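You operate a simulated robot arm through the tools that you are given. There is no shell and no other tool. Be economical: measure what you need, move in short steps, check, and stop when the job is done.

Carry out the task below with a simulated robot arm. There is one attempt and no reset: what you move stays moved.

TASK
Close both glue pots, wipe up the drips and push the plate in.
Fine: use the scrub pad and put it back.
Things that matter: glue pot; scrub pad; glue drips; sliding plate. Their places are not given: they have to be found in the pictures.

It is judged by the outcome, as a careful person would: the job done as asked, and still so three seconds after it is handed in. It fails if anything else is knocked over, pushed out of place, dropped, spilled or broken.

THE ROBOT
A 7-joint arm with a two-finger parallel gripper, fixed in place. Base frame: the origin is at the foot of the arm, x ahead of it, y to its left, z up; the work surface is at about z = 85. Lengths are in cm, angles in degrees, forces in N, time in s.
With the tool pointing down near the work surface it reaches from about 24 to 68 cm from the base axis. Its first joint turns from -66.0 to 66.0 degrees. Payload 2.4 kg.
Tool frame: the origin (TCP) lies between the finger pads and is the grasp point; the fingertips stand 3 cm ahead of it; z points along the fingers, y is the line along which they close. The gripper opens to 9.4 cm. The fingers are 2.8 cm wide and 1 cm thick; the gripper's body (5 by 9.6 cm) begins 5.5 cm behind the TCP.
Orientation is told as [roll, pitch, yaw] about the base's x, y, z axes, in that order, counted from this pose: with the fingers straight down and closing along the base's y, the tool's x points along the base's -x, its y along +y and its z along -z.

THE INTERFACE
- The arm moves only by the tool step_arm. Its argument "targets" is a list of rows, each an object of numbers (a shift or turn left out is 0, a gripper value left out holds the last): "dx", "dy", "dz": the shift along the tool's x, y, z in cm; "ax", "ay", "az": the turn, a rotation vector about the tool's x, y, z in degrees; "hand": the gripper command, from -1 (fully open) to 1 (shut), values between in proportion. In form: [{"dx": .., "dy": .., "dz": .., "ax": .., "ay": .., "az": .., "hand": ..}, ...]. A call has 1 to 12 rows; each row is the pose to reach, as a shift and turn from the pose commanded when the call began, along the tool's axes at that moment. A row lasts 0.2 s, in which the tool goes at most 5 cm and 8.6 degrees; a call with a longer step from one row to the next is refused whole, and so is a gripper value outside its range. A pose out of reach is approached as far as the arm can. The call stops where the force on the tool passes 40 N (or 10 N more than at its start, if that is more) or the arm is blocked; 0.2 s more then pass. The fingers move at their own pace (about 15.3 cm/s each) and stop on an object; they squeeze with about 36 N. The grip force told is the motor's: it shows also when the fingers shut on nothing. Time passes only in rows, and 0.2 s behind the last, so rows that repeat a pose let the fingers close. It gives the time, the measured TCP pose, the force on the tool (base axes), the opening and the grip force at its end, in the units of the frame above (readings bear some noise), and new pictures: "views" is both (left out), scene, wrist or none.
- Cameras (640 x 400 px; columns grow to the right, rows downward): "scene" is fixed at [4.68, 46.92, 146.24]; the picture's right is [-0.72, -0.69, 0.00], its down [-0.36, 0.38, -0.85] and it looks along [0.59, -0.61, -0.53] (base axes); focal length 312 px, centre (320, 200). "wrist" rides on the gripper at [-3.7, 0, -5.8] in the tool frame; the picture's right is [0.00, -1.00, 0.00], its down [0.97, 0.00, -0.24] and it looks along [0.24, 0.00, 0.97] (tool axes); focal length 218 px, centre (320, 200).
- point_at(camera, pixels): for up to 12 pixels [column, row] of the newest picture of that camera ("zoom" is the newest enlarged one), the place [x, y, z] in the base frame of the surface seen there, good to about 0.2 cm, but the place of the scene camera against the robot may be out by one fixed shift of up to 2.5 cm in any direction. No time passes.
- inspect(camera, box): a new picture of the part [left, top, right, bottom] of that camera's present view, enlarged. No time passes.
- close_job(): hands the job in; it is judged then, once.

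Work in short steps. Measure before you move; look again where a grasp or a placing could have gone wrong, and mend it. You have 80 turns and 120 pictures in all, those below and enlarged ones among them. Open the gripper and draw the arm clear of the work before you hand the job in, unless the task says otherwise; then end with one line.

The tools are called after ">>>" as a command line: name --argument value ..., lists and objects as JSON in quotes. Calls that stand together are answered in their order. step_arm: Moves the arm, as the interface text tells. Its arguments: {"type":"object","properties":{"targets":{"type":"array"},"views":{"type":"string","enum":["both","scene","wrist","none"]}},"required":["targets"]} The other tools are called the same way: point_at (camera, pixels) gives the place of the surface under pixels of a picture; inspect (camera, box) takes an enlarged picture of a part of a camera's view; close_job () hands the job in.

At the start:

```text
t: 0.0
ee_pos: [37.22, -5.46, 110.4]
tcp_rot: [0.0, 0.0, 0.1]
ft_force: [0.5, 0.6, -0.5]
opening: 9.39
finger_force: 0.0
```

scene: 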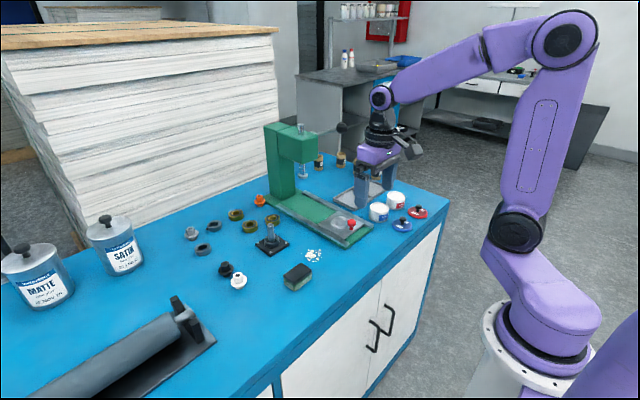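
wrist: 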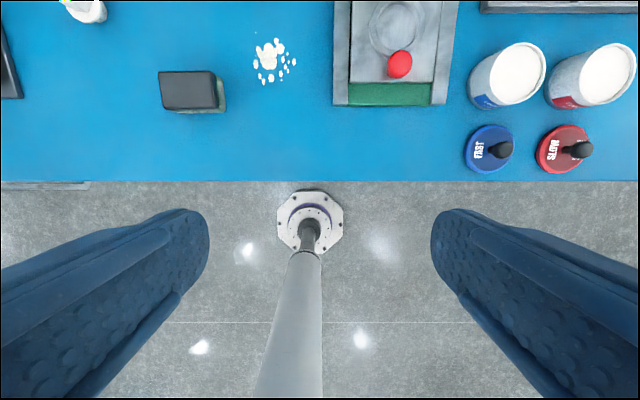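

The wrist picture shows the pad (190,90), drips (270,60), plate with red knob (400,65), the pots (507,75),(605,75) and lids (488,148),(563,150). I measure these.

>>> point_at --camera "wrist" --pixels '[[188, 88], [270, 60], [400, 65], [518, 70], [606, 72], [488, 160], [501, 148], [562, 160], [577, 150], [398, 95], [340, 95], [398, 30]]'

>>> inspect --camera "scene" --box '[240, 120, 440, 300]'

>>> inspect --camera "wrist" --box '[320, 0, 640, 200]'

```text
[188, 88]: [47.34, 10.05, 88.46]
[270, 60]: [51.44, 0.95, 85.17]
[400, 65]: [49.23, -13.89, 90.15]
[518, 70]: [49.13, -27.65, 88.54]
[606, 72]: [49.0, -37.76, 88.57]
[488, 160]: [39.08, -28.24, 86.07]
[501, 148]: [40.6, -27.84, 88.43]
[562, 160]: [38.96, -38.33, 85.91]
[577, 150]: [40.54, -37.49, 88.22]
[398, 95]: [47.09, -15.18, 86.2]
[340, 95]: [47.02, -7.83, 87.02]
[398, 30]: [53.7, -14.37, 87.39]
```

```text
2.22 times, centred on (340, 210) of scene
```

zoom: 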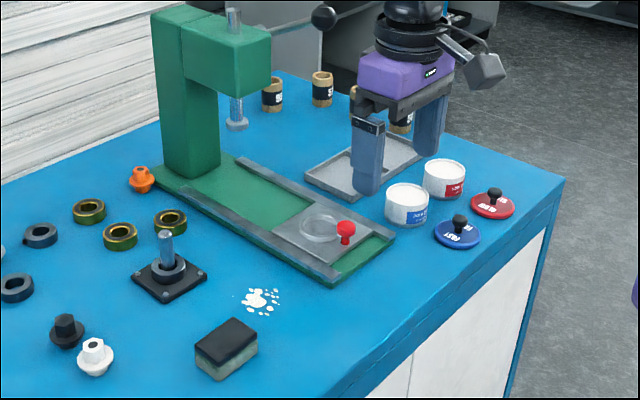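

```text
2.00 times, centred on (480, 100) of wrist
```

zoom: 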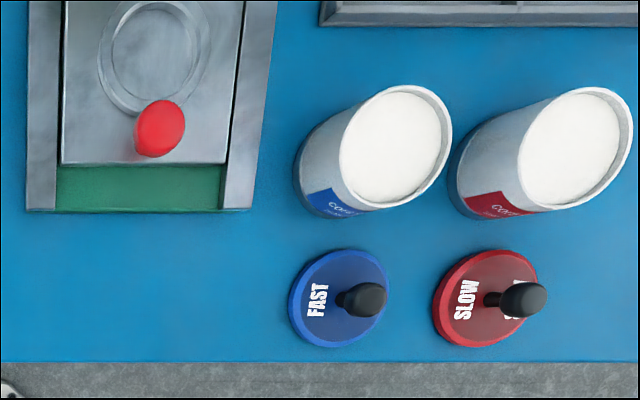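

I move over the blue lid, staying high, for a closer look.

>>> step_arm --targets '[{"dx": -0.4, "dy": -4.5, "dz": 1}, {"dx": -0.8, "dy": -9, "dz": 2}, {"dx": -1.2, "dy": -13.5, "dz": 4}, {"dx": -1.6, "dy": -18, "dz": 6}, {"dx": -2, "dy": -22.5, "dz": 8}, {"dx": -2, "dy": -22.5, "dz": 8}]' --views "wrist"

```text
t: 1.4
ee_pos: [39.13, -28.14, 102.42]
tcp_rot: [-0.1, 0.0, 0.0]
ft_force: [0.9, -0.8, -0.3]
opening: 9.38
finger_force: 0.0
```

wrist: 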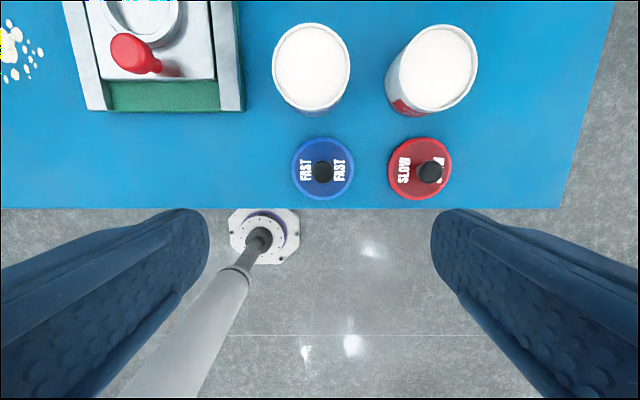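

The blue lid is centred about (323,169), the red about (420,169). I measure the lid edges, knobs and pot rims.

>>> point_at --camera "wrist" --pixels '[[323, 172], [293, 168], [352, 168], [323, 197], [430, 172], [391, 168], [449, 168], [275, 68], [348, 68], [311, 25], [312, 107], [311, 68]]'

>>> point_at --camera "wrist" --pixels '[[404, 68], [475, 68], [438, 27], [438, 108], [438, 68], [322, 140], [420, 140], [420, 198], [135, 52], [155, 65], [110, 80], [210, 76]]'

>>> inspect --camera "wrist" --box '[260, 10, 500, 210]'

```text
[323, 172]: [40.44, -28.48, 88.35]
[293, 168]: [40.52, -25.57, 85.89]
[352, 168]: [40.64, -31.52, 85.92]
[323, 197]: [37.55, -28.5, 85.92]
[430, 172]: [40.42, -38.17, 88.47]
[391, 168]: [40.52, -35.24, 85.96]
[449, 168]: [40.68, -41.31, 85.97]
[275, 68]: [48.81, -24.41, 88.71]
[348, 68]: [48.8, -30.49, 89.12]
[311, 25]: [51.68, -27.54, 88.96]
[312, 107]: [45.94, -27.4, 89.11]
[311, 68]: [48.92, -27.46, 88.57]
```

```text
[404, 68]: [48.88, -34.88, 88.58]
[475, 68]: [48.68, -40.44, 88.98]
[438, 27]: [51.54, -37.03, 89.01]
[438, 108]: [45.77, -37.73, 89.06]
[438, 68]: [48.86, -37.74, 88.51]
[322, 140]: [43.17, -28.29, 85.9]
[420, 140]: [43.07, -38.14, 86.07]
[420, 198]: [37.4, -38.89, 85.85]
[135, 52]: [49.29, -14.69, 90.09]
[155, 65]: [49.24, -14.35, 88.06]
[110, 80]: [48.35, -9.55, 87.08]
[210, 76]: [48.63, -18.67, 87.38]
```

```text
2.00 times, centred on (380, 110) of wrist
```

zoom: 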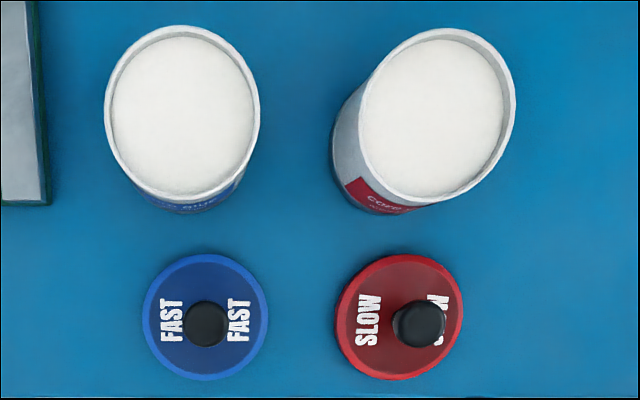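

Blue lid knob is at (40.45,-28.48), top about 88.4; lid top 86. I descend to TCP z≈89.3 with the hand half open.

>>> step_arm --targets '[{"dx": -1.3, "dy": -0.4, "dz": 4, "hand": 0}, {"dx": -1.3, "dy": -0.4, "dz": 8, "hand": 0}, {"dx": -1.3, "dy": -0.4, "dz": 11, "hand": 0}, {"dx": -1.3, "dy": -0.4, "dz": 13.0, "hand": 0}, {"dx": -1.3, "dy": -0.4, "dz": 13.0, "hand": 0}]' --views "both"

```text
t: 2.6
ee_pos: [40.44, -28.15, 89.38]
tcp_rot: [0.0, 0.0, 0.1]
ft_force: [0.1, 0.2, 0.5]
opening: 4.71
finger_force: 0.1
```

scene: 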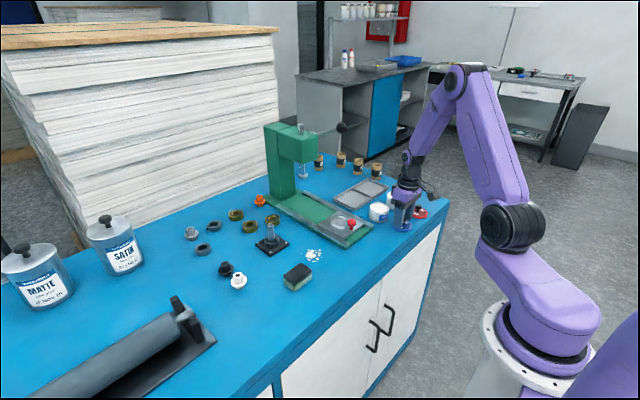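
wrist: 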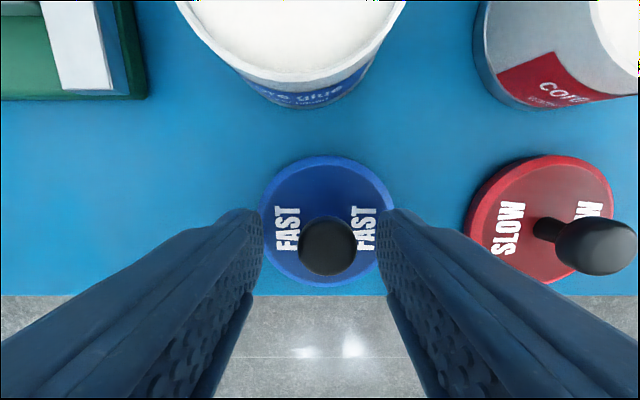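

The knob is slightly right (col 327); I shift 0.3 cm and close.

>>> point_at --camera "wrist" --pixels '[[327, 235], [327, 222], [327, 262], [327, 160], [327, 280], [240, 225], [400, 225]]'

>>> step_arm --targets '[{"dy": -0.3, "hand": 0}, {"dy": -0.3, "hand": 1}, {"dy": -0.3, "hand": 1}, {"dy": -0.3, "hand": 1}]' --views "wrist"

```text
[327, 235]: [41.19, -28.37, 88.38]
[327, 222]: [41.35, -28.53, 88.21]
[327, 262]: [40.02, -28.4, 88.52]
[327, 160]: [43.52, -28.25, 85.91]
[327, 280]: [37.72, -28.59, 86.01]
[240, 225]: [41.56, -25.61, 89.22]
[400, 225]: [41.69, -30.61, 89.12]
```

```text
t: 3.6
ee_pos: [40.52, -28.41, 89.41]
tcp_rot: [0.1, 0.0, 0.0]
ft_force: [-0.6, 0.5, -0.2]
opening: 1.89
finger_force: 35.7
```

wrist: 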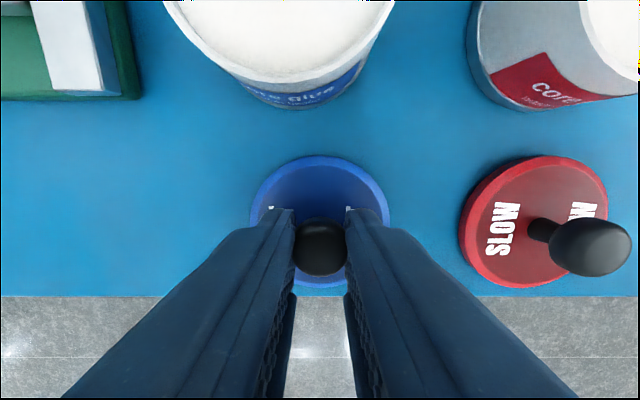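

Gripped at 1.89 cm. I lift 6 cm and move over the blue pot (48.8,-27.45).

>>> step_arm --targets '[{"dz": -3}, {"dz": -6}, {"dx": -4, "dy": 0.5, "dz": -6.5}, {"dx": -8.2, "dy": 0.97, "dz": -6.5}, {"dx": -8.2, "dy": 0.97, "dz": -6.5}]' --views "both"

```text
t: 4.8
ee_pos: [48.64, -27.4, 95.9]
tcp_rot: [0.1, 0.0, 0.0]
ft_force: [0.4, -0.6, -0.9]
opening: 1.92
finger_force: 35.9
```

scene: 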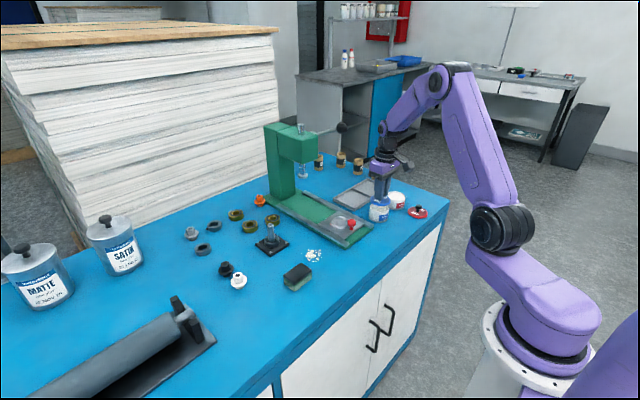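
wrist: 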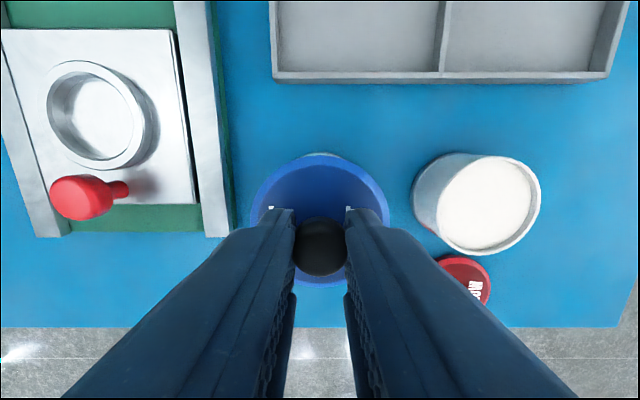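

Lid is aligned over the pot; I lower carefully until near contact (expected TCP z ≈ 93.4).

>>> step_arm --targets '[{"dz": 1.0}, {"dz": 1.8}, {"dz": 2.2}, {"dz": 2.4}]' --views "wrist"

>>> inspect --camera "scene" --box '[330, 150, 430, 240]'

```text
t: 5.8
ee_pos: [48.58, -27.44, 93.54]
tcp_rot: [0.0, 0.0, 0.0]
ft_force: [0.0, -0.3, -0.6]
opening: 1.91
finger_force: 36.1
```

wrist: 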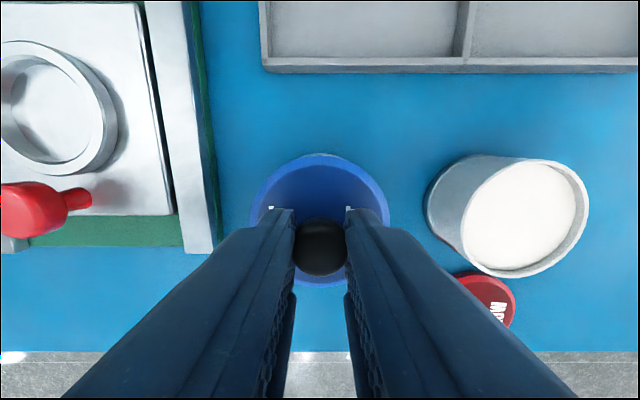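

```text
4.44 times, centred on (380, 195) of scene
```

zoom: 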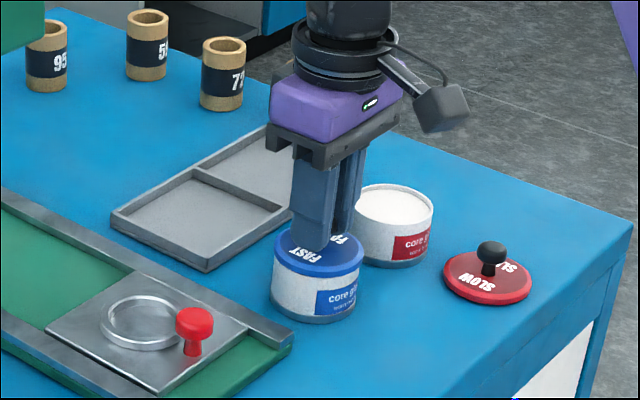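

Not yet touching. I go on in small steps until force shows.

>>> step_arm --targets '[{"dz": 0.1}, {"dz": 0.2}, {"dz": 0.3}]' --views "none"

>>> inspect --camera "scene" --box '[360, 190, 410, 230]'

```text
t: 6.6
ee_pos: [48.73, -27.63, 93.2]
tcp_rot: [-0.2, -0.2, 0.0]
ft_force: [-6.4, 3.7, 27.8]
opening: 1.88
finger_force: 36.1
```

```text
10.00 times, centred on (385, 210) of scene
```

zoom: 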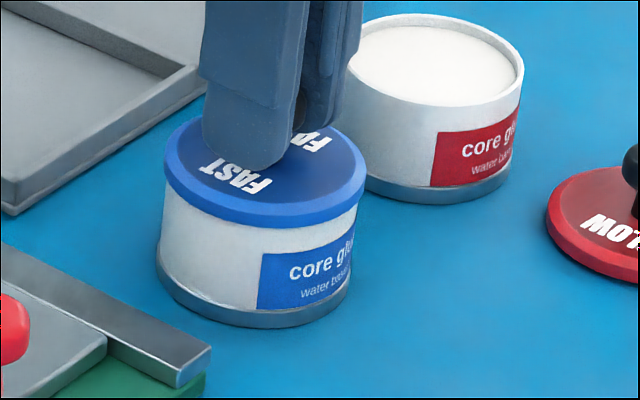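

Contact at 28 N. I ease pressure slightly, open a little, and look at how the lid sits.

>>> step_arm --targets '[{"dz": -0.15}, {"dz": -0.15, "hand": -0.1}, {"dz": -0.15, "hand": -0.1}, {"dz": -4, "hand": -0.1}, {"dz": -7, "hand": -0.1}, {"dx": 4, "dz": -8, "hand": -0.1}, {"dx": 4, "dz": -8, "hand": -0.1}]' --views "wrist"

>>> inspect --camera "scene" --box '[360, 190, 410, 230]'

```text
t: 8.2
ee_pos: [44.6, -27.2, 101.47]
tcp_rot: [0.0, 0.0, 0.1]
ft_force: [-0.4, -0.1, 1.3]
opening: 5.2
finger_force: 0.0
```

wrist: 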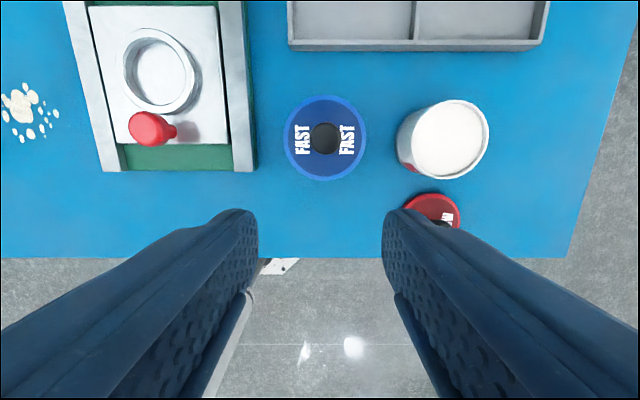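

```text
10.00 times, centred on (385, 210) of scene
```

zoom: 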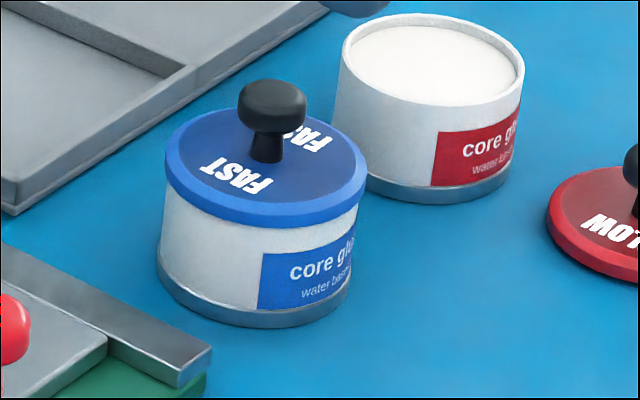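

I check the lid's centring and level against the pot, and refine the red pot rim.

>>> point_at --camera "wrist" --pixels '[[288, 138], [362, 138], [325, 101], [325, 176], [325, 138], [402, 140], [486, 140], [450, 102], [446, 176], [446, 140]]'

>>> inspect --camera "wrist" --box '[270, 80, 510, 230]'

```text
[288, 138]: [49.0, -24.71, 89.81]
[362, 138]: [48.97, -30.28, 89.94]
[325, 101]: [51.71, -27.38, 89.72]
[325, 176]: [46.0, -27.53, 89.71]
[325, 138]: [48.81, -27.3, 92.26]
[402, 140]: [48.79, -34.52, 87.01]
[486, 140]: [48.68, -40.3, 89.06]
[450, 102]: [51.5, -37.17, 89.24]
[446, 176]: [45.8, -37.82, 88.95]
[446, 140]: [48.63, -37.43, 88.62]
```

```text
2.67 times, centred on (390, 155) of wrist
```

zoom: 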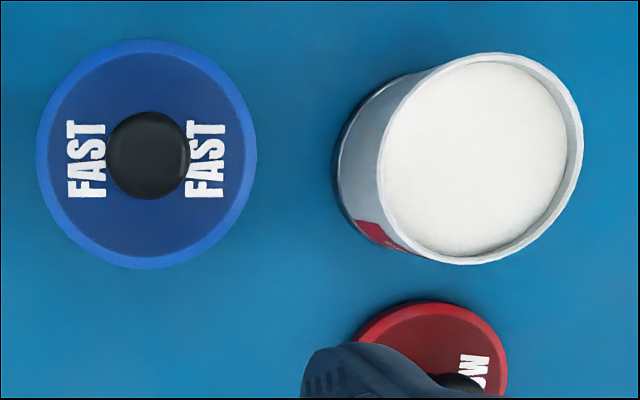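

Blue lid is level and centred (48.85,-27.48). I pin the red pot's rim y-range, then move above the red lid.

>>> point_at --camera "wrist" --pixels '[[411, 140], [413, 140], [415, 140], [487, 138], [488, 136], [484, 138]]'

>>> step_arm --targets '[{"dx": 2, "dy": -4.5}, {"dx": 4, "dy": -9, "dz": 1}, {"dx": 4.1, "dy": -11.1, "dz": 4}, {"dx": 4.1, "dy": -11.1, "dz": 4}]' --views "wrist"

```text
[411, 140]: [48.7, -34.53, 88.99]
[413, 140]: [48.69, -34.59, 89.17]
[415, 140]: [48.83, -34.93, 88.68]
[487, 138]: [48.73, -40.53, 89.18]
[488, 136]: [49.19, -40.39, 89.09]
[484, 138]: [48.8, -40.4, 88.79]
```

```text
refused: row 2 steps farther than a row can; nothing moved
```

Red pot centre is (48.65,-37.5). I repeat the move with smaller steps.

>>> step_arm --targets '[{"dx": 1.5, "dy": -4}, {"dx": 3, "dy": -8, "dz": 1}, {"dx": 4.1, "dy": -11, "dz": 3}, {"dx": 4.1, "dy": -11, "dz": 5}, {"dx": 4.1, "dy": -11, "dz": 5}]' --views "wrist"

```text
t: 9.4
ee_pos: [40.75, -38.7, 96.48]
tcp_rot: [0.1, 0.0, 0.0]
ft_force: [0.3, -0.5, 0.6]
opening: 5.16
finger_force: 0.1
```

wrist: 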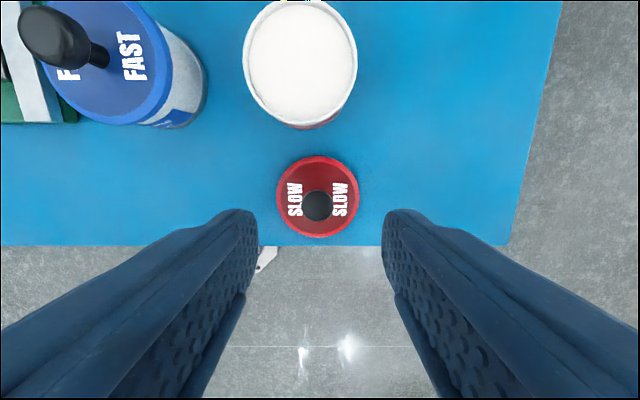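

>>> point_at --camera "wrist" --pixels '[[317, 207], [280, 196], [354, 196], [317, 160], [317, 234]]'

```text
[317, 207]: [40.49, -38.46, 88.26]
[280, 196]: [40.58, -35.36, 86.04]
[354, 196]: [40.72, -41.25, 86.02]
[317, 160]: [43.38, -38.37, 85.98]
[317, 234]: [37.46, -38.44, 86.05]
```

Red lid centre (40.45,-38.35); I descend onto its knob, close and check.

>>> step_arm --targets '[{"dx": 0.1, "dy": 0.25, "dz": 3}, {"dx": 0.1, "dy": 0.25, "dz": 5.5}, {"dx": 0.1, "dy": 0.25, "dz": 7.05}, {"dx": 0.1, "dy": 0.25, "dz": 7.05}, {"dx": 0.1, "dy": 0.25, "dz": 7.05, "hand": 1}, {"dx": 0.1, "dy": 0.25, "dz": 7.05, "hand": 1}, {"dx": 0.1, "dy": 0.25, "dz": 7.05, "hand": 1}]' --views "wrist"

```text
t: 11.0
ee_pos: [40.62, -38.32, 89.03]
tcp_rot: [0.0, 0.0, 0.0]
ft_force: [0.0, 1.0, -0.5]
opening: 1.9
finger_force: 36.1
```

wrist: 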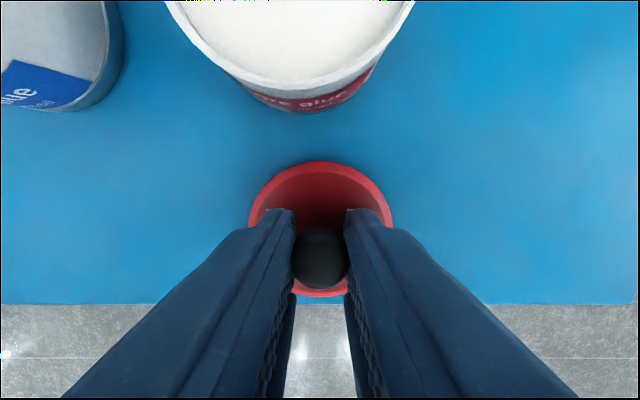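

Gripped. Lift and carry by Δ(8.2, +0.85) over the red pot.

>>> step_arm --targets '[{"dz": -3}, {"dz": -6.5}, {"dx": -4, "dy": 0.4, "dz": -7}, {"dx": -8.2, "dy": 0.85, "dz": -7}, {"dx": -8.2, "dy": 0.85, "dz": -7}, {"dx": -8.2, "dy": 0.85, "dz": -5.5}, {"dx": -8.2, "dy": 0.85, "dz": -4.6}, {"dx": -8.2, "dy": 0.85, "dz": -4.6}]' --views "wrist"

>>> inspect --camera "scene" --box '[370, 180, 430, 228]'

```text
t: 12.8
ee_pos: [48.81, -37.45, 93.7]
tcp_rot: [-0.1, 0.0, 0.0]
ft_force: [0.4, -0.2, -0.3]
opening: 1.9
finger_force: 36.1
```

wrist: 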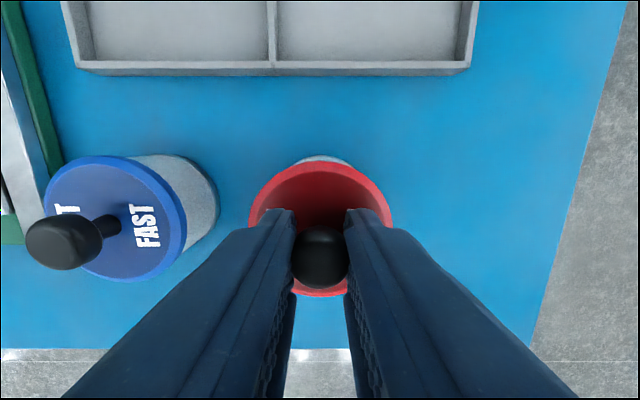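

```text
8.33 times, centred on (400, 204) of scene
```

zoom: 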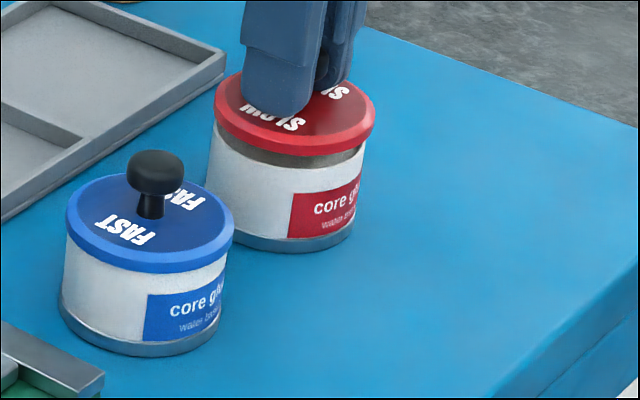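

I check lid edges against the rim before lowering.

>>> point_at --camera "wrist" --pixels '[[320, 165], [320, 293], [254, 205], [388, 205], [320, 158], [255, 225], [386, 225]]'

>>> point_at --camera "zoom" --pixels '[[218, 105], [372, 112], [296, 72], [296, 150], [212, 140], [364, 155], [285, 160]]'

```text
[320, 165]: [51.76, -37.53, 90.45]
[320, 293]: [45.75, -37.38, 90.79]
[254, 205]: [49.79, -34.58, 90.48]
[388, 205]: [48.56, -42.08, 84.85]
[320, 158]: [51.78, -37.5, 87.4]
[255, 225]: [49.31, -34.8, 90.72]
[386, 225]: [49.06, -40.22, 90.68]
```

```text
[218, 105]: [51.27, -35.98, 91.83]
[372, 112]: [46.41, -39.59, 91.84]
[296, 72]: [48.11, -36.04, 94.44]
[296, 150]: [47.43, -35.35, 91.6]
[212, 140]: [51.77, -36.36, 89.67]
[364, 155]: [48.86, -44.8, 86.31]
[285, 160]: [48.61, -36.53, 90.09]
```

Lid centre (48.75,-37.5) matches. Lower in small steps to contact.

>>> step_arm --targets '[{"dx": 0.1, "dz": 0.4}, {"dx": 0.1, "dz": 0.6}, {"dx": 0.1, "dz": 0.75}, {"dx": 0.1, "dz": 0.85}]' --views "none"

>>> inspect --camera "scene" --box '[370, 180, 430, 228]'

```text
t: 13.8
ee_pos: [48.89, -37.48, 93.03]
tcp_rot: [-0.1, -0.1, 0.0]
ft_force: [-4.1, 1.2, 15.3]
opening: 1.91
finger_force: 36.4
```

```text
8.33 times, centred on (400, 204) of scene
```

zoom: 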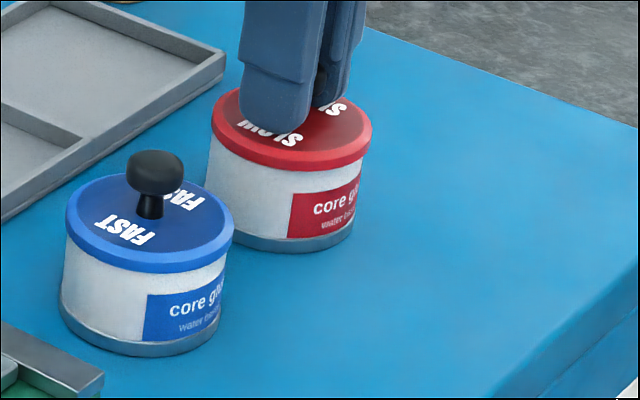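

Contact. A last slight press, then release and rise back.

>>> step_arm --targets '[{"dz": 0.08}, {"dz": -0.05}, {"dz": -0.05, "hand": -0.1}, {"dz": -0.05, "hand": -0.1}, {"dz": -4, "hand": -0.1}, {"dz": -8, "hand": -0.1}, {"dx": 4, "dz": -9, "hand": -0.1}, {"dx": 4, "dz": -9, "hand": -0.1}]' --views "wrist"

>>> inspect --camera "scene" --box '[370, 180, 430, 228]'

```text
t: 15.6
ee_pos: [44.67, -37.2, 101.79]
tcp_rot: [0.1, 0.0, 0.1]
ft_force: [-0.4, -0.3, 0.3]
opening: 5.18
finger_force: 0.1
```

wrist: 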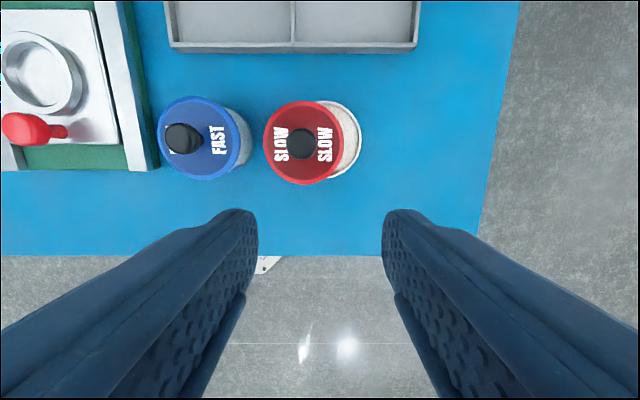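

```text
8.33 times, centred on (400, 204) of scene
```

zoom: 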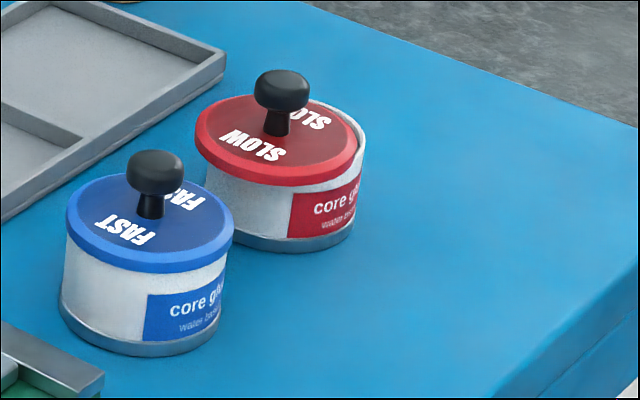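

The red lid slipped about a cm to +y when released. I measure it to regrasp.

>>> point_at --camera "wrist" --pixels '[[300, 144], [267, 142], [340, 142], [302, 104], [302, 181], [358, 142], [343, 174], [343, 106], [348, 140]]'

>>> inspect --camera "wrist" --box '[240, 80, 400, 200]'

```text
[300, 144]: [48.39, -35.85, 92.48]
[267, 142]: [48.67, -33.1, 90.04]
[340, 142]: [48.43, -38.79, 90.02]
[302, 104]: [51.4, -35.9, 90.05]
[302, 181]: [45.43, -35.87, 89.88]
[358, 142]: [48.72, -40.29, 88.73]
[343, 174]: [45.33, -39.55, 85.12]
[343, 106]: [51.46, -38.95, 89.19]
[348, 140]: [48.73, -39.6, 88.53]
```

```text
3.33 times, centred on (320, 140) of wrist
```

zoom: 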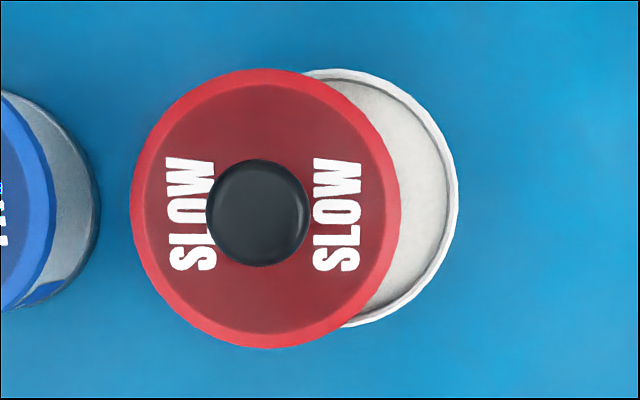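

The fingertips had been touching the lid top (TCP 3 cm above it), which dragged it. Lid centre now ≈(48.4,-35.95), top 90.0; I regrasp higher. First check the pot's rim.

>>> point_at --camera "wrist" --pixels '[[361, 140], [360, 140], [264, 142], [343, 142], [303, 101], [303, 184], [326, 102], [334, 177], [332, 103]]'

>>> step_arm --targets '[{"dx": -2, "dy": 0.7}, {"dx": -3.75, "dy": 1.4}, {"dx": -3.75, "dy": 1.4, "dz": 3}, {"dx": -3.75, "dy": 1.4, "dz": 3}]' --views "wrist"

```text
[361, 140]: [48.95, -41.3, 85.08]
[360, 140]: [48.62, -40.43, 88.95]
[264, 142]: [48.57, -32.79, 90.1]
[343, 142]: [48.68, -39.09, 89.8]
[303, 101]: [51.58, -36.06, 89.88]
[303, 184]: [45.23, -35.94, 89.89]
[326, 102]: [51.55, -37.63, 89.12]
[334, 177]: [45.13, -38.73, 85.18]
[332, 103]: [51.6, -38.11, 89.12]
```

```text
t: 16.6
ee_pos: [48.73, -36.01, 98.69]
tcp_rot: [-0.1, 0.1, 0.0]
ft_force: [-0.2, 0.5, -0.4]
opening: 5.14
finger_force: 0.1
```

wrist: 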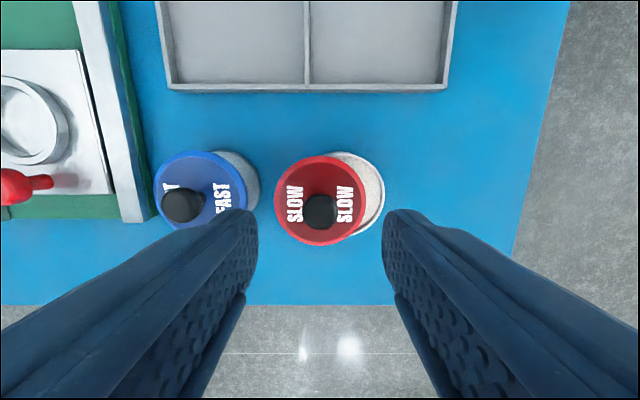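

Pot still at (48.65,-37.5). I descend to z 93.4 and close.

>>> step_arm --targets '[{"dx": 0.15, "dz": 3}, {"dx": 0.15, "dz": 5.2}, {"dx": 0.15, "dz": 5.2}, {"dx": 0.15, "dz": 5.2, "hand": 1}, {"dx": 0.15, "dz": 5.2, "hand": 1}, {"dx": 0.15, "dz": 5.2, "hand": 1}]' --views "wrist"

```text
t: 18.0
ee_pos: [48.41, -36.1, 93.76]
tcp_rot: [0.0, 0.0, 0.0]
ft_force: [0.6, 0.7, 0.1]
opening: 1.9
finger_force: 36.2
```

wrist: 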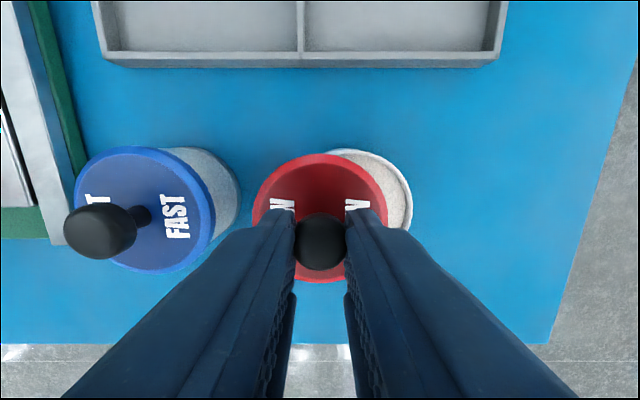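

Gripped. Lift 1.2 cm, shift by (+0.25, -1.5), and check.

>>> step_arm --targets '[{"dz": -0.6}, {"dz": -1.2}, {"dx": -0.25, "dy": -0.8, "dz": -1.2}, {"dx": -0.25, "dy": -1.5, "dz": -1.2}, {"dx": -0.25, "dy": -1.5, "dz": -0.7}, {"dx": -0.25, "dy": -1.5, "dz": -0.7}]' --views "wrist"

>>> point_at --camera "wrist" --pixels '[[320, 160], [320, 278], [256, 205], [384, 205], [256, 220], [384, 220]]'

>>> inspect --camera "scene" --box '[370, 180, 430, 228]'

```text
t: 19.4
ee_pos: [48.68, -37.43, 94.46]
tcp_rot: [0.0, 0.0, 0.1]
ft_force: [0.2, -1.2, 0.0]
opening: 1.9
finger_force: 35.6
```

wrist: 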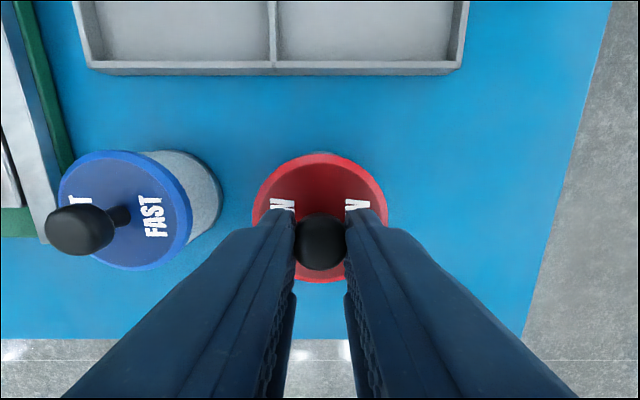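

```text
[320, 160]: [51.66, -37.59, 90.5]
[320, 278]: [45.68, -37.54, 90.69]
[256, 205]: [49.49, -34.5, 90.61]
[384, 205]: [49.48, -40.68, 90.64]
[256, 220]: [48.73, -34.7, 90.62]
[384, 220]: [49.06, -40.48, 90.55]
```

```text
8.33 times, centred on (400, 204) of scene
```

zoom: 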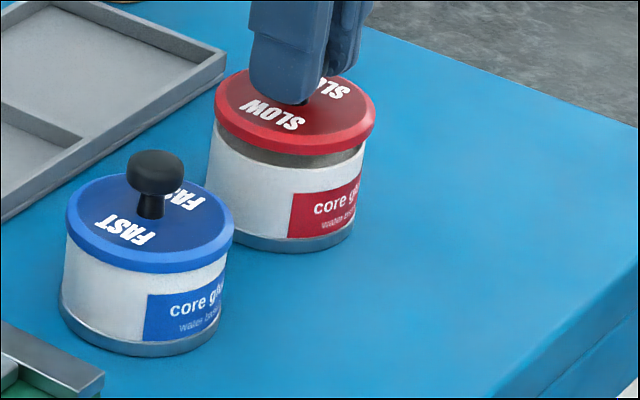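

Centred (48.67,-37.57), top 90.6. Lower ~0.85 to seat at 89.8.

>>> step_arm --targets '[{"dz": 0.4}, {"dz": 0.65}, {"dz": 0.8}, {"dz": 0.9}]' --views "none"

>>> inspect --camera "scene" --box '[370, 180, 430, 228]'

>>> point_at --camera "zoom" --pixels '[[225, 115], [360, 130], [290, 140], [90, 205], [150, 240], [220, 230]]'

```text
t: 20.4
ee_pos: [48.62, -37.52, 93.55]
tcp_rot: [-0.1, -0.2, 0.0]
ft_force: [1.0, -2.8, 6.5]
opening: 1.9
finger_force: 35.8
```

```text
8.33 times, centred on (400, 204) of scene
```

zoom: 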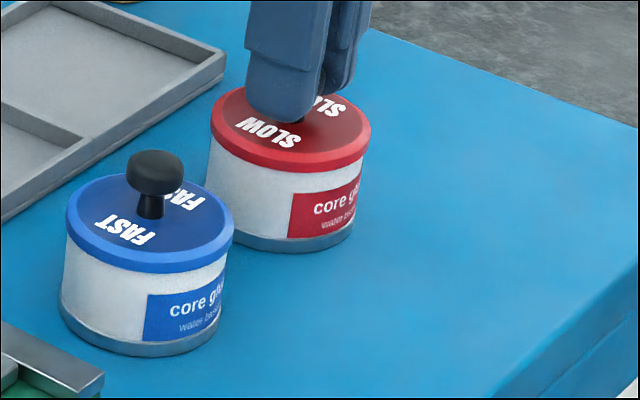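

```text
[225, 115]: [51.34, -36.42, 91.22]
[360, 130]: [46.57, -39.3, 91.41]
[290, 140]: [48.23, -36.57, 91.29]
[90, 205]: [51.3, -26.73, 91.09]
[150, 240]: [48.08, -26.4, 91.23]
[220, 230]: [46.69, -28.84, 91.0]
```

Light contact; red top is about 0.15 above blue's. Press slightly more.

>>> step_arm --targets '[{"dz": 0.08}, {"dz": 0.16}, {"dz": 0.2}]' --views "none"

>>> inspect --camera "scene" --box '[370, 180, 430, 228]'

>>> point_at --camera "zoom" --pixels '[[225, 118], [360, 133], [290, 143], [235, 110], [350, 140], [330, 120]]'

```text
t: 21.2
ee_pos: [48.67, -37.57, 93.59]
tcp_rot: [-0.3, -0.3, 0.0]
ft_force: [-1.2, 1.7, 34.8]
opening: 1.87
finger_force: 36.1
```

```text
8.33 times, centred on (400, 204) of scene
```

zoom: 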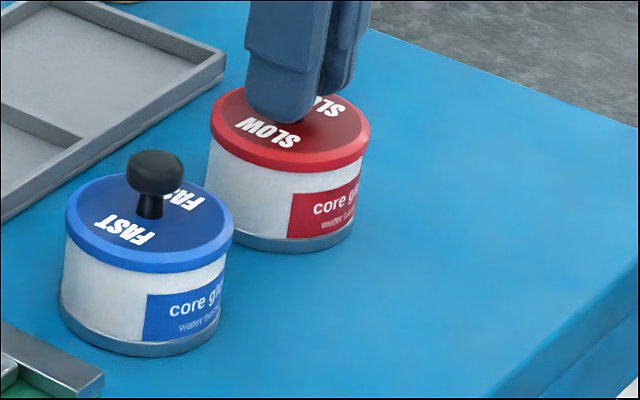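

```text
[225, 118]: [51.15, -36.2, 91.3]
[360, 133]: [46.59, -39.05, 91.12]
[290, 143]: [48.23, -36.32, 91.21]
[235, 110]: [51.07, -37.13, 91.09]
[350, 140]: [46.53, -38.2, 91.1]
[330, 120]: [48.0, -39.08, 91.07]
```

Seated, level with blue. Ease and release, then rise.

>>> step_arm --targets '[{"dz": -0.2}, {"dz": -0.2, "hand": 0}, {"dz": -0.2, "hand": 0}, {"dz": -4, "hand": 0}, {"dz": -8, "hand": 0}, {"dx": 4, "dz": -9, "hand": 0}, {"dx": 4, "dz": -9, "hand": 0}]' --views "wrist"

>>> inspect --camera "scene" --box '[370, 180, 430, 228]'

>>> point_at --camera "zoom" --pixels '[[225, 118], [360, 133], [290, 143], [235, 110], [350, 140], [330, 120]]'

```text
t: 22.8
ee_pos: [44.32, -37.55, 102.25]
tcp_rot: [0.0, 0.0, 0.0]
ft_force: [-0.2, 0.6, 0.2]
opening: 4.7
finger_force: 0.0
```

wrist: 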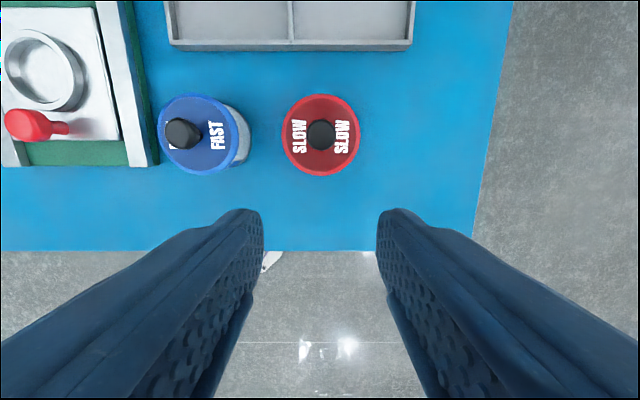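

```text
8.33 times, centred on (400, 204) of scene
```

zoom: 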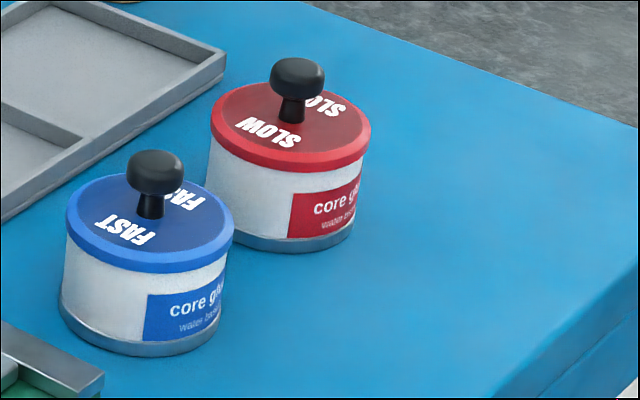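

```text
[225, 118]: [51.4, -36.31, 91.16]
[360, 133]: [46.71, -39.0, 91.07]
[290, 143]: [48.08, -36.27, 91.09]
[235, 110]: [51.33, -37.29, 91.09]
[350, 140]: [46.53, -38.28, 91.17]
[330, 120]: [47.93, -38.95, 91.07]
```

Both lids are seated. Now I travel back over to the pad side, retracted at x≈38.

>>> step_arm --targets '[{"dx": 2, "dy": 4}, {"dx": 4, "dy": 8}, {"dx": 5, "dy": 12.5}, {"dx": 5, "dy": 17}, {"dx": 5, "dy": 21.5}, {"dx": 5, "dy": 26}, {"dx": 5, "dy": 30.5}, {"dx": 5, "dy": 35}, {"dx": 4, "dy": 39.5}, {"dx": 2, "dy": 43}, {"dx": 0, "dy": 46, "hand": -1}, {"dx": 0, "dy": 46}]' --views "wrist"

```text
t: 25.4
ee_pos: [44.72, 8.01, 101.99]
tcp_rot: [0.0, 0.0, -0.1]
ft_force: [-0.2, -0.2, -1.2]
opening: 9.39
finger_force: 0.0
```

wrist: 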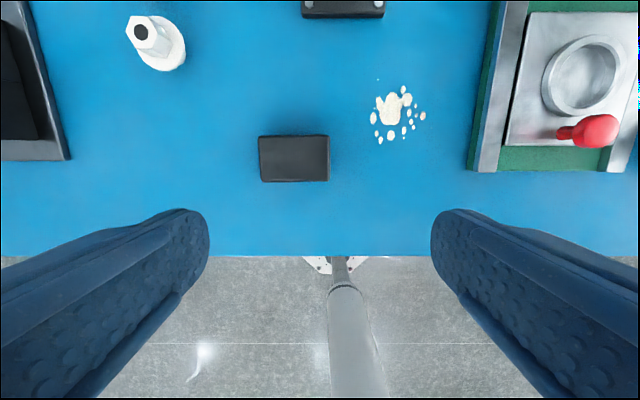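

>>> point_at --camera "wrist" --pixels '[[261, 140], [327, 138], [262, 180], [328, 179], [295, 158], [378, 79], [423, 116], [380, 141], [373, 118], [391, 110], [404, 89], [404, 132]]'

>>> inspect --camera "wrist" --box '[240, 60, 440, 200]'

>>> inspect --camera "scene" --box '[260, 230, 340, 300]'

```text
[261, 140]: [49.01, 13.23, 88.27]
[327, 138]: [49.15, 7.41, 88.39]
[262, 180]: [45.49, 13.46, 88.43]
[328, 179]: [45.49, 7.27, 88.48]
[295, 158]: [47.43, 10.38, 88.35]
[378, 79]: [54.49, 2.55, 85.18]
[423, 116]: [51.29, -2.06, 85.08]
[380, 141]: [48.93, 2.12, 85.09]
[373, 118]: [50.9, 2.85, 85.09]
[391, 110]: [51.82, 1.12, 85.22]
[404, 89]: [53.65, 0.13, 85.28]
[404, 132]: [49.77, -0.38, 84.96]
```

```text
2.86 times, centred on (340, 130) of wrist
```

zoom: 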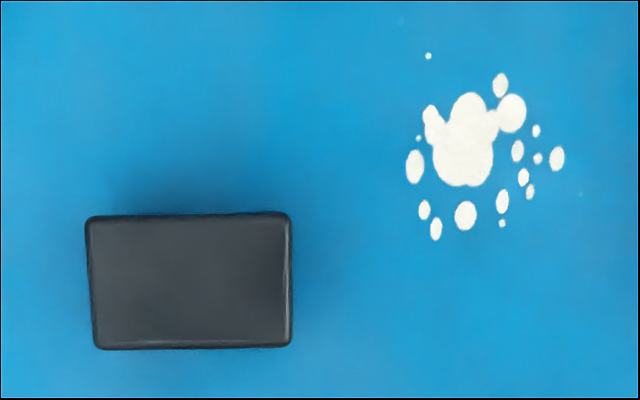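

```text
5.71 times, centred on (300, 265) of scene
```

zoom: 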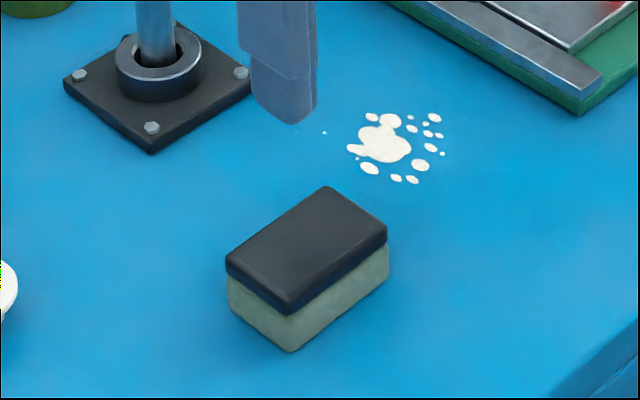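

Pad centre (47.35,10.35), 6.2 (y) × 4 (x), top 88.4; drips span x 48.9–54.5, y −2.1–2.9. I descend around the pad with fingers open along y, and look before closing.

>>> step_arm --targets '[{"dx": -2.85, "dy": 2.2, "dz": 2}, {"dx": -2.85, "dy": 2.2, "dz": 6}, {"dx": -2.85, "dy": 2.2, "dz": 8.5}, {"dx": -2.85, "dy": 2.2, "dz": 8.5}]' --views "wrist"

```text
t: 26.4
ee_pos: [47.18, 10.56, 93.71]
tcp_rot: [0.0, 0.0, 0.0]
ft_force: [0.1, -0.2, -0.3]
opening: 9.39
finger_force: 0.1
```

wrist: 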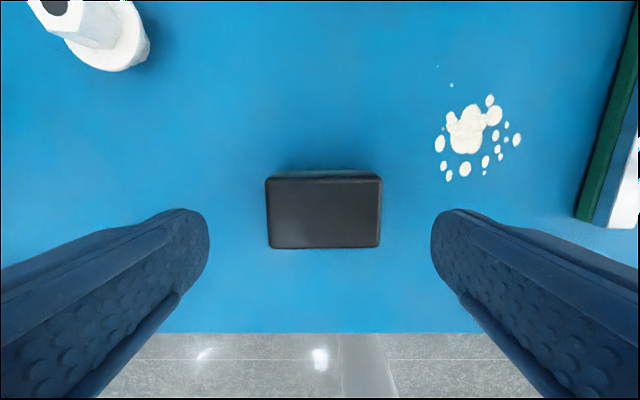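

Pad is centred between the fingers (col 323). Descend 4.1 and close.

>>> step_arm --targets '[{"dy": -0.15, "dz": 2}, {"dy": -0.15, "dz": 4.0}, {"dy": -0.15, "dz": 4.0}, {"dy": -0.15, "dz": 4.0, "hand": 1}, {"dy": -0.15, "dz": 4.0, "hand": 1}, {"dy": -0.15, "dz": 4.0, "hand": 1}]' --views "wrist"

>>> inspect --camera "scene" --box '[260, 230, 340, 300]'

```text
t: 27.8
ee_pos: [47.34, 10.44, 89.79]
tcp_rot: [0.0, 0.1, 0.0]
ft_force: [0.0, -0.4, 0.3]
opening: 6.28
finger_force: 36.0
```

wrist: 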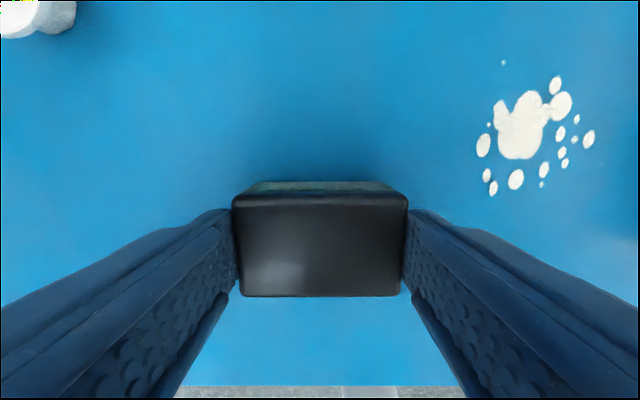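

```text
5.71 times, centred on (300, 265) of scene
```

zoom: 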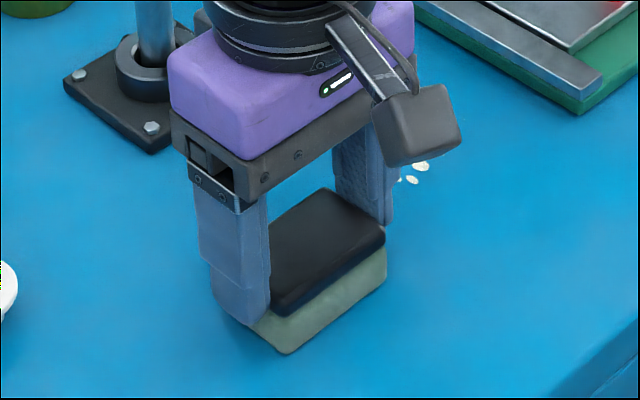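

Pad gripped (6.28). Lift and carry to (46.8, 0.4), just before the drips.

>>> step_arm --targets '[{"dz": -2}, {"dz": -4}, {"dx": 0.2, "dy": -4, "dz": -4}, {"dx": 0.4, "dy": -8, "dz": -4}, {"dx": 0.5, "dy": -10, "dz": -4}, {"dx": 0.5, "dy": -10, "dz": -2.5}, {"dx": 0.5, "dy": -10, "dz": -2.5}]' --views "wrist"

>>> inspect --camera "scene" --box '[250, 200, 350, 290]'

```text
t: 29.4
ee_pos: [46.88, 0.63, 92.11]
tcp_rot: [0.0, 0.0, 0.0]
ft_force: [0.5, 0.6, -1.2]
opening: 6.32
finger_force: 35.2
```

wrist: 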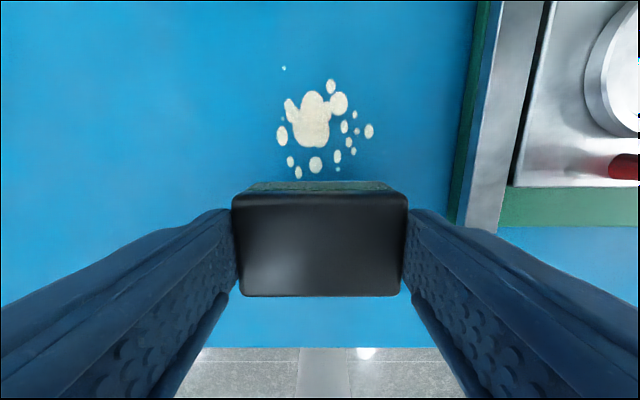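

```text
4.44 times, centred on (300, 245) of scene
```

zoom: 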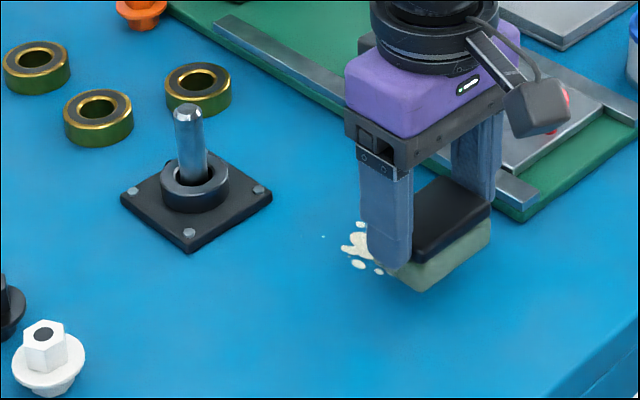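

I check clearances to the press rail and spindle mount.

>>> point_at --camera "wrist" --pixels '[[450, 218], [468, 20], [369, 131], [280, 135], [283, 68], [298, 172], [336, 168]]'

>>> point_at --camera "zoom" --pixels '[[190, 250], [270, 192], [188, 112], [360, 242], [520, 205]]'

```text
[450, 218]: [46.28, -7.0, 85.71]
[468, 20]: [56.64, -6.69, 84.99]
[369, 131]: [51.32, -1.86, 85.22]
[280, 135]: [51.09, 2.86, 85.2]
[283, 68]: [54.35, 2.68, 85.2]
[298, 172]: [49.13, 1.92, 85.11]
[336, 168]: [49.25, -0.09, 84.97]
```

```text
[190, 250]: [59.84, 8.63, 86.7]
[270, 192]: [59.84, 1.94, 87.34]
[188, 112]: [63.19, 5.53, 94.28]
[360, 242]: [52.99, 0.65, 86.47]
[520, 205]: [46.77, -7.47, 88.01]
```

Clear. Lower the pad to light contact.

>>> step_arm --targets '[{"dz": 1.2}, {"dz": 2.1}, {"dz": 2.4}, {"dz": 2.55}, {"dz": 2.6}]' --views "none"

```text
t: 30.6
ee_pos: [46.82, 0.53, 89.9]
tcp_rot: [-0.1, 0.0, 0.0]
ft_force: [-9.5, 3.9, 35.5]
opening: 6.28
finger_force: 36.2
```

35 N contact; I ease to a moderate press and sweep +x.

>>> step_arm --targets '[{"dz": -0.12}, {"dx": -1, "dz": -0.12}, {"dx": -2, "dz": -0.12}, {"dx": -3, "dz": -0.12}]' --views "wrist"

```text
t: 31.6
ee_pos: [49.35, 0.45, 89.79]
tcp_rot: [0.0, 0.2, 0.0]
ft_force: [-5.9, -0.4, 13.3]
opening: 6.29
finger_force: 36.0
stopped in row 4: the force on the tool passed its limit (the readings are from after the stop); the commanded pose is now the measured one
```

wrist: 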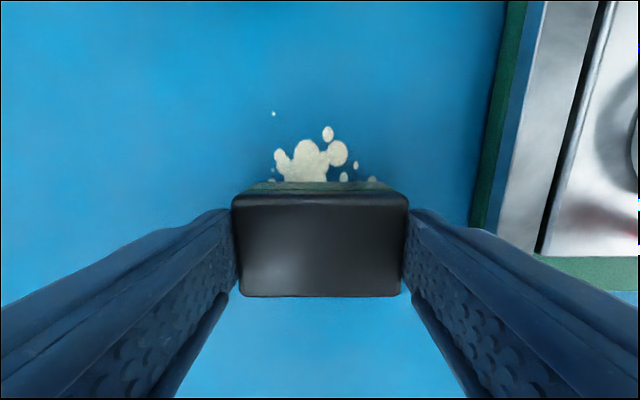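

Now 13 N pressing; continue sweeping slowly.

>>> step_arm --targets '[{"dx": -0.7}, {"dx": -1.4}, {"dx": -2.1}, {"dx": -2.8}, {"dx": -3.5}, {"dx": -4.2}, {"dx": -4.9}, {"dx": -5.3}]' --views "wrist"

```text
t: 33.4
ee_pos: [54.72, 0.48, 89.83]
tcp_rot: [0.0, 0.2, 0.0]
ft_force: [-3.0, -0.7, 7.4]
opening: 6.29
finger_force: 36.0
```

wrist: 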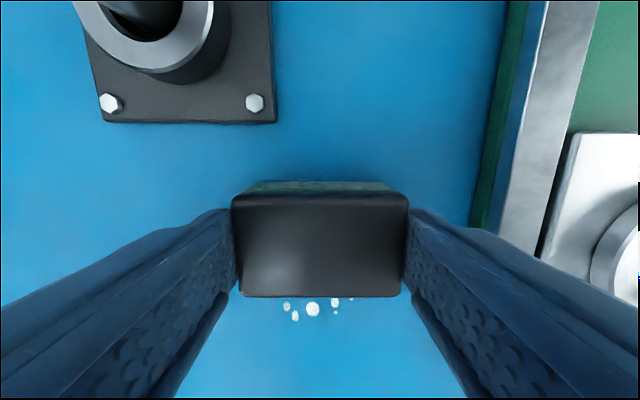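

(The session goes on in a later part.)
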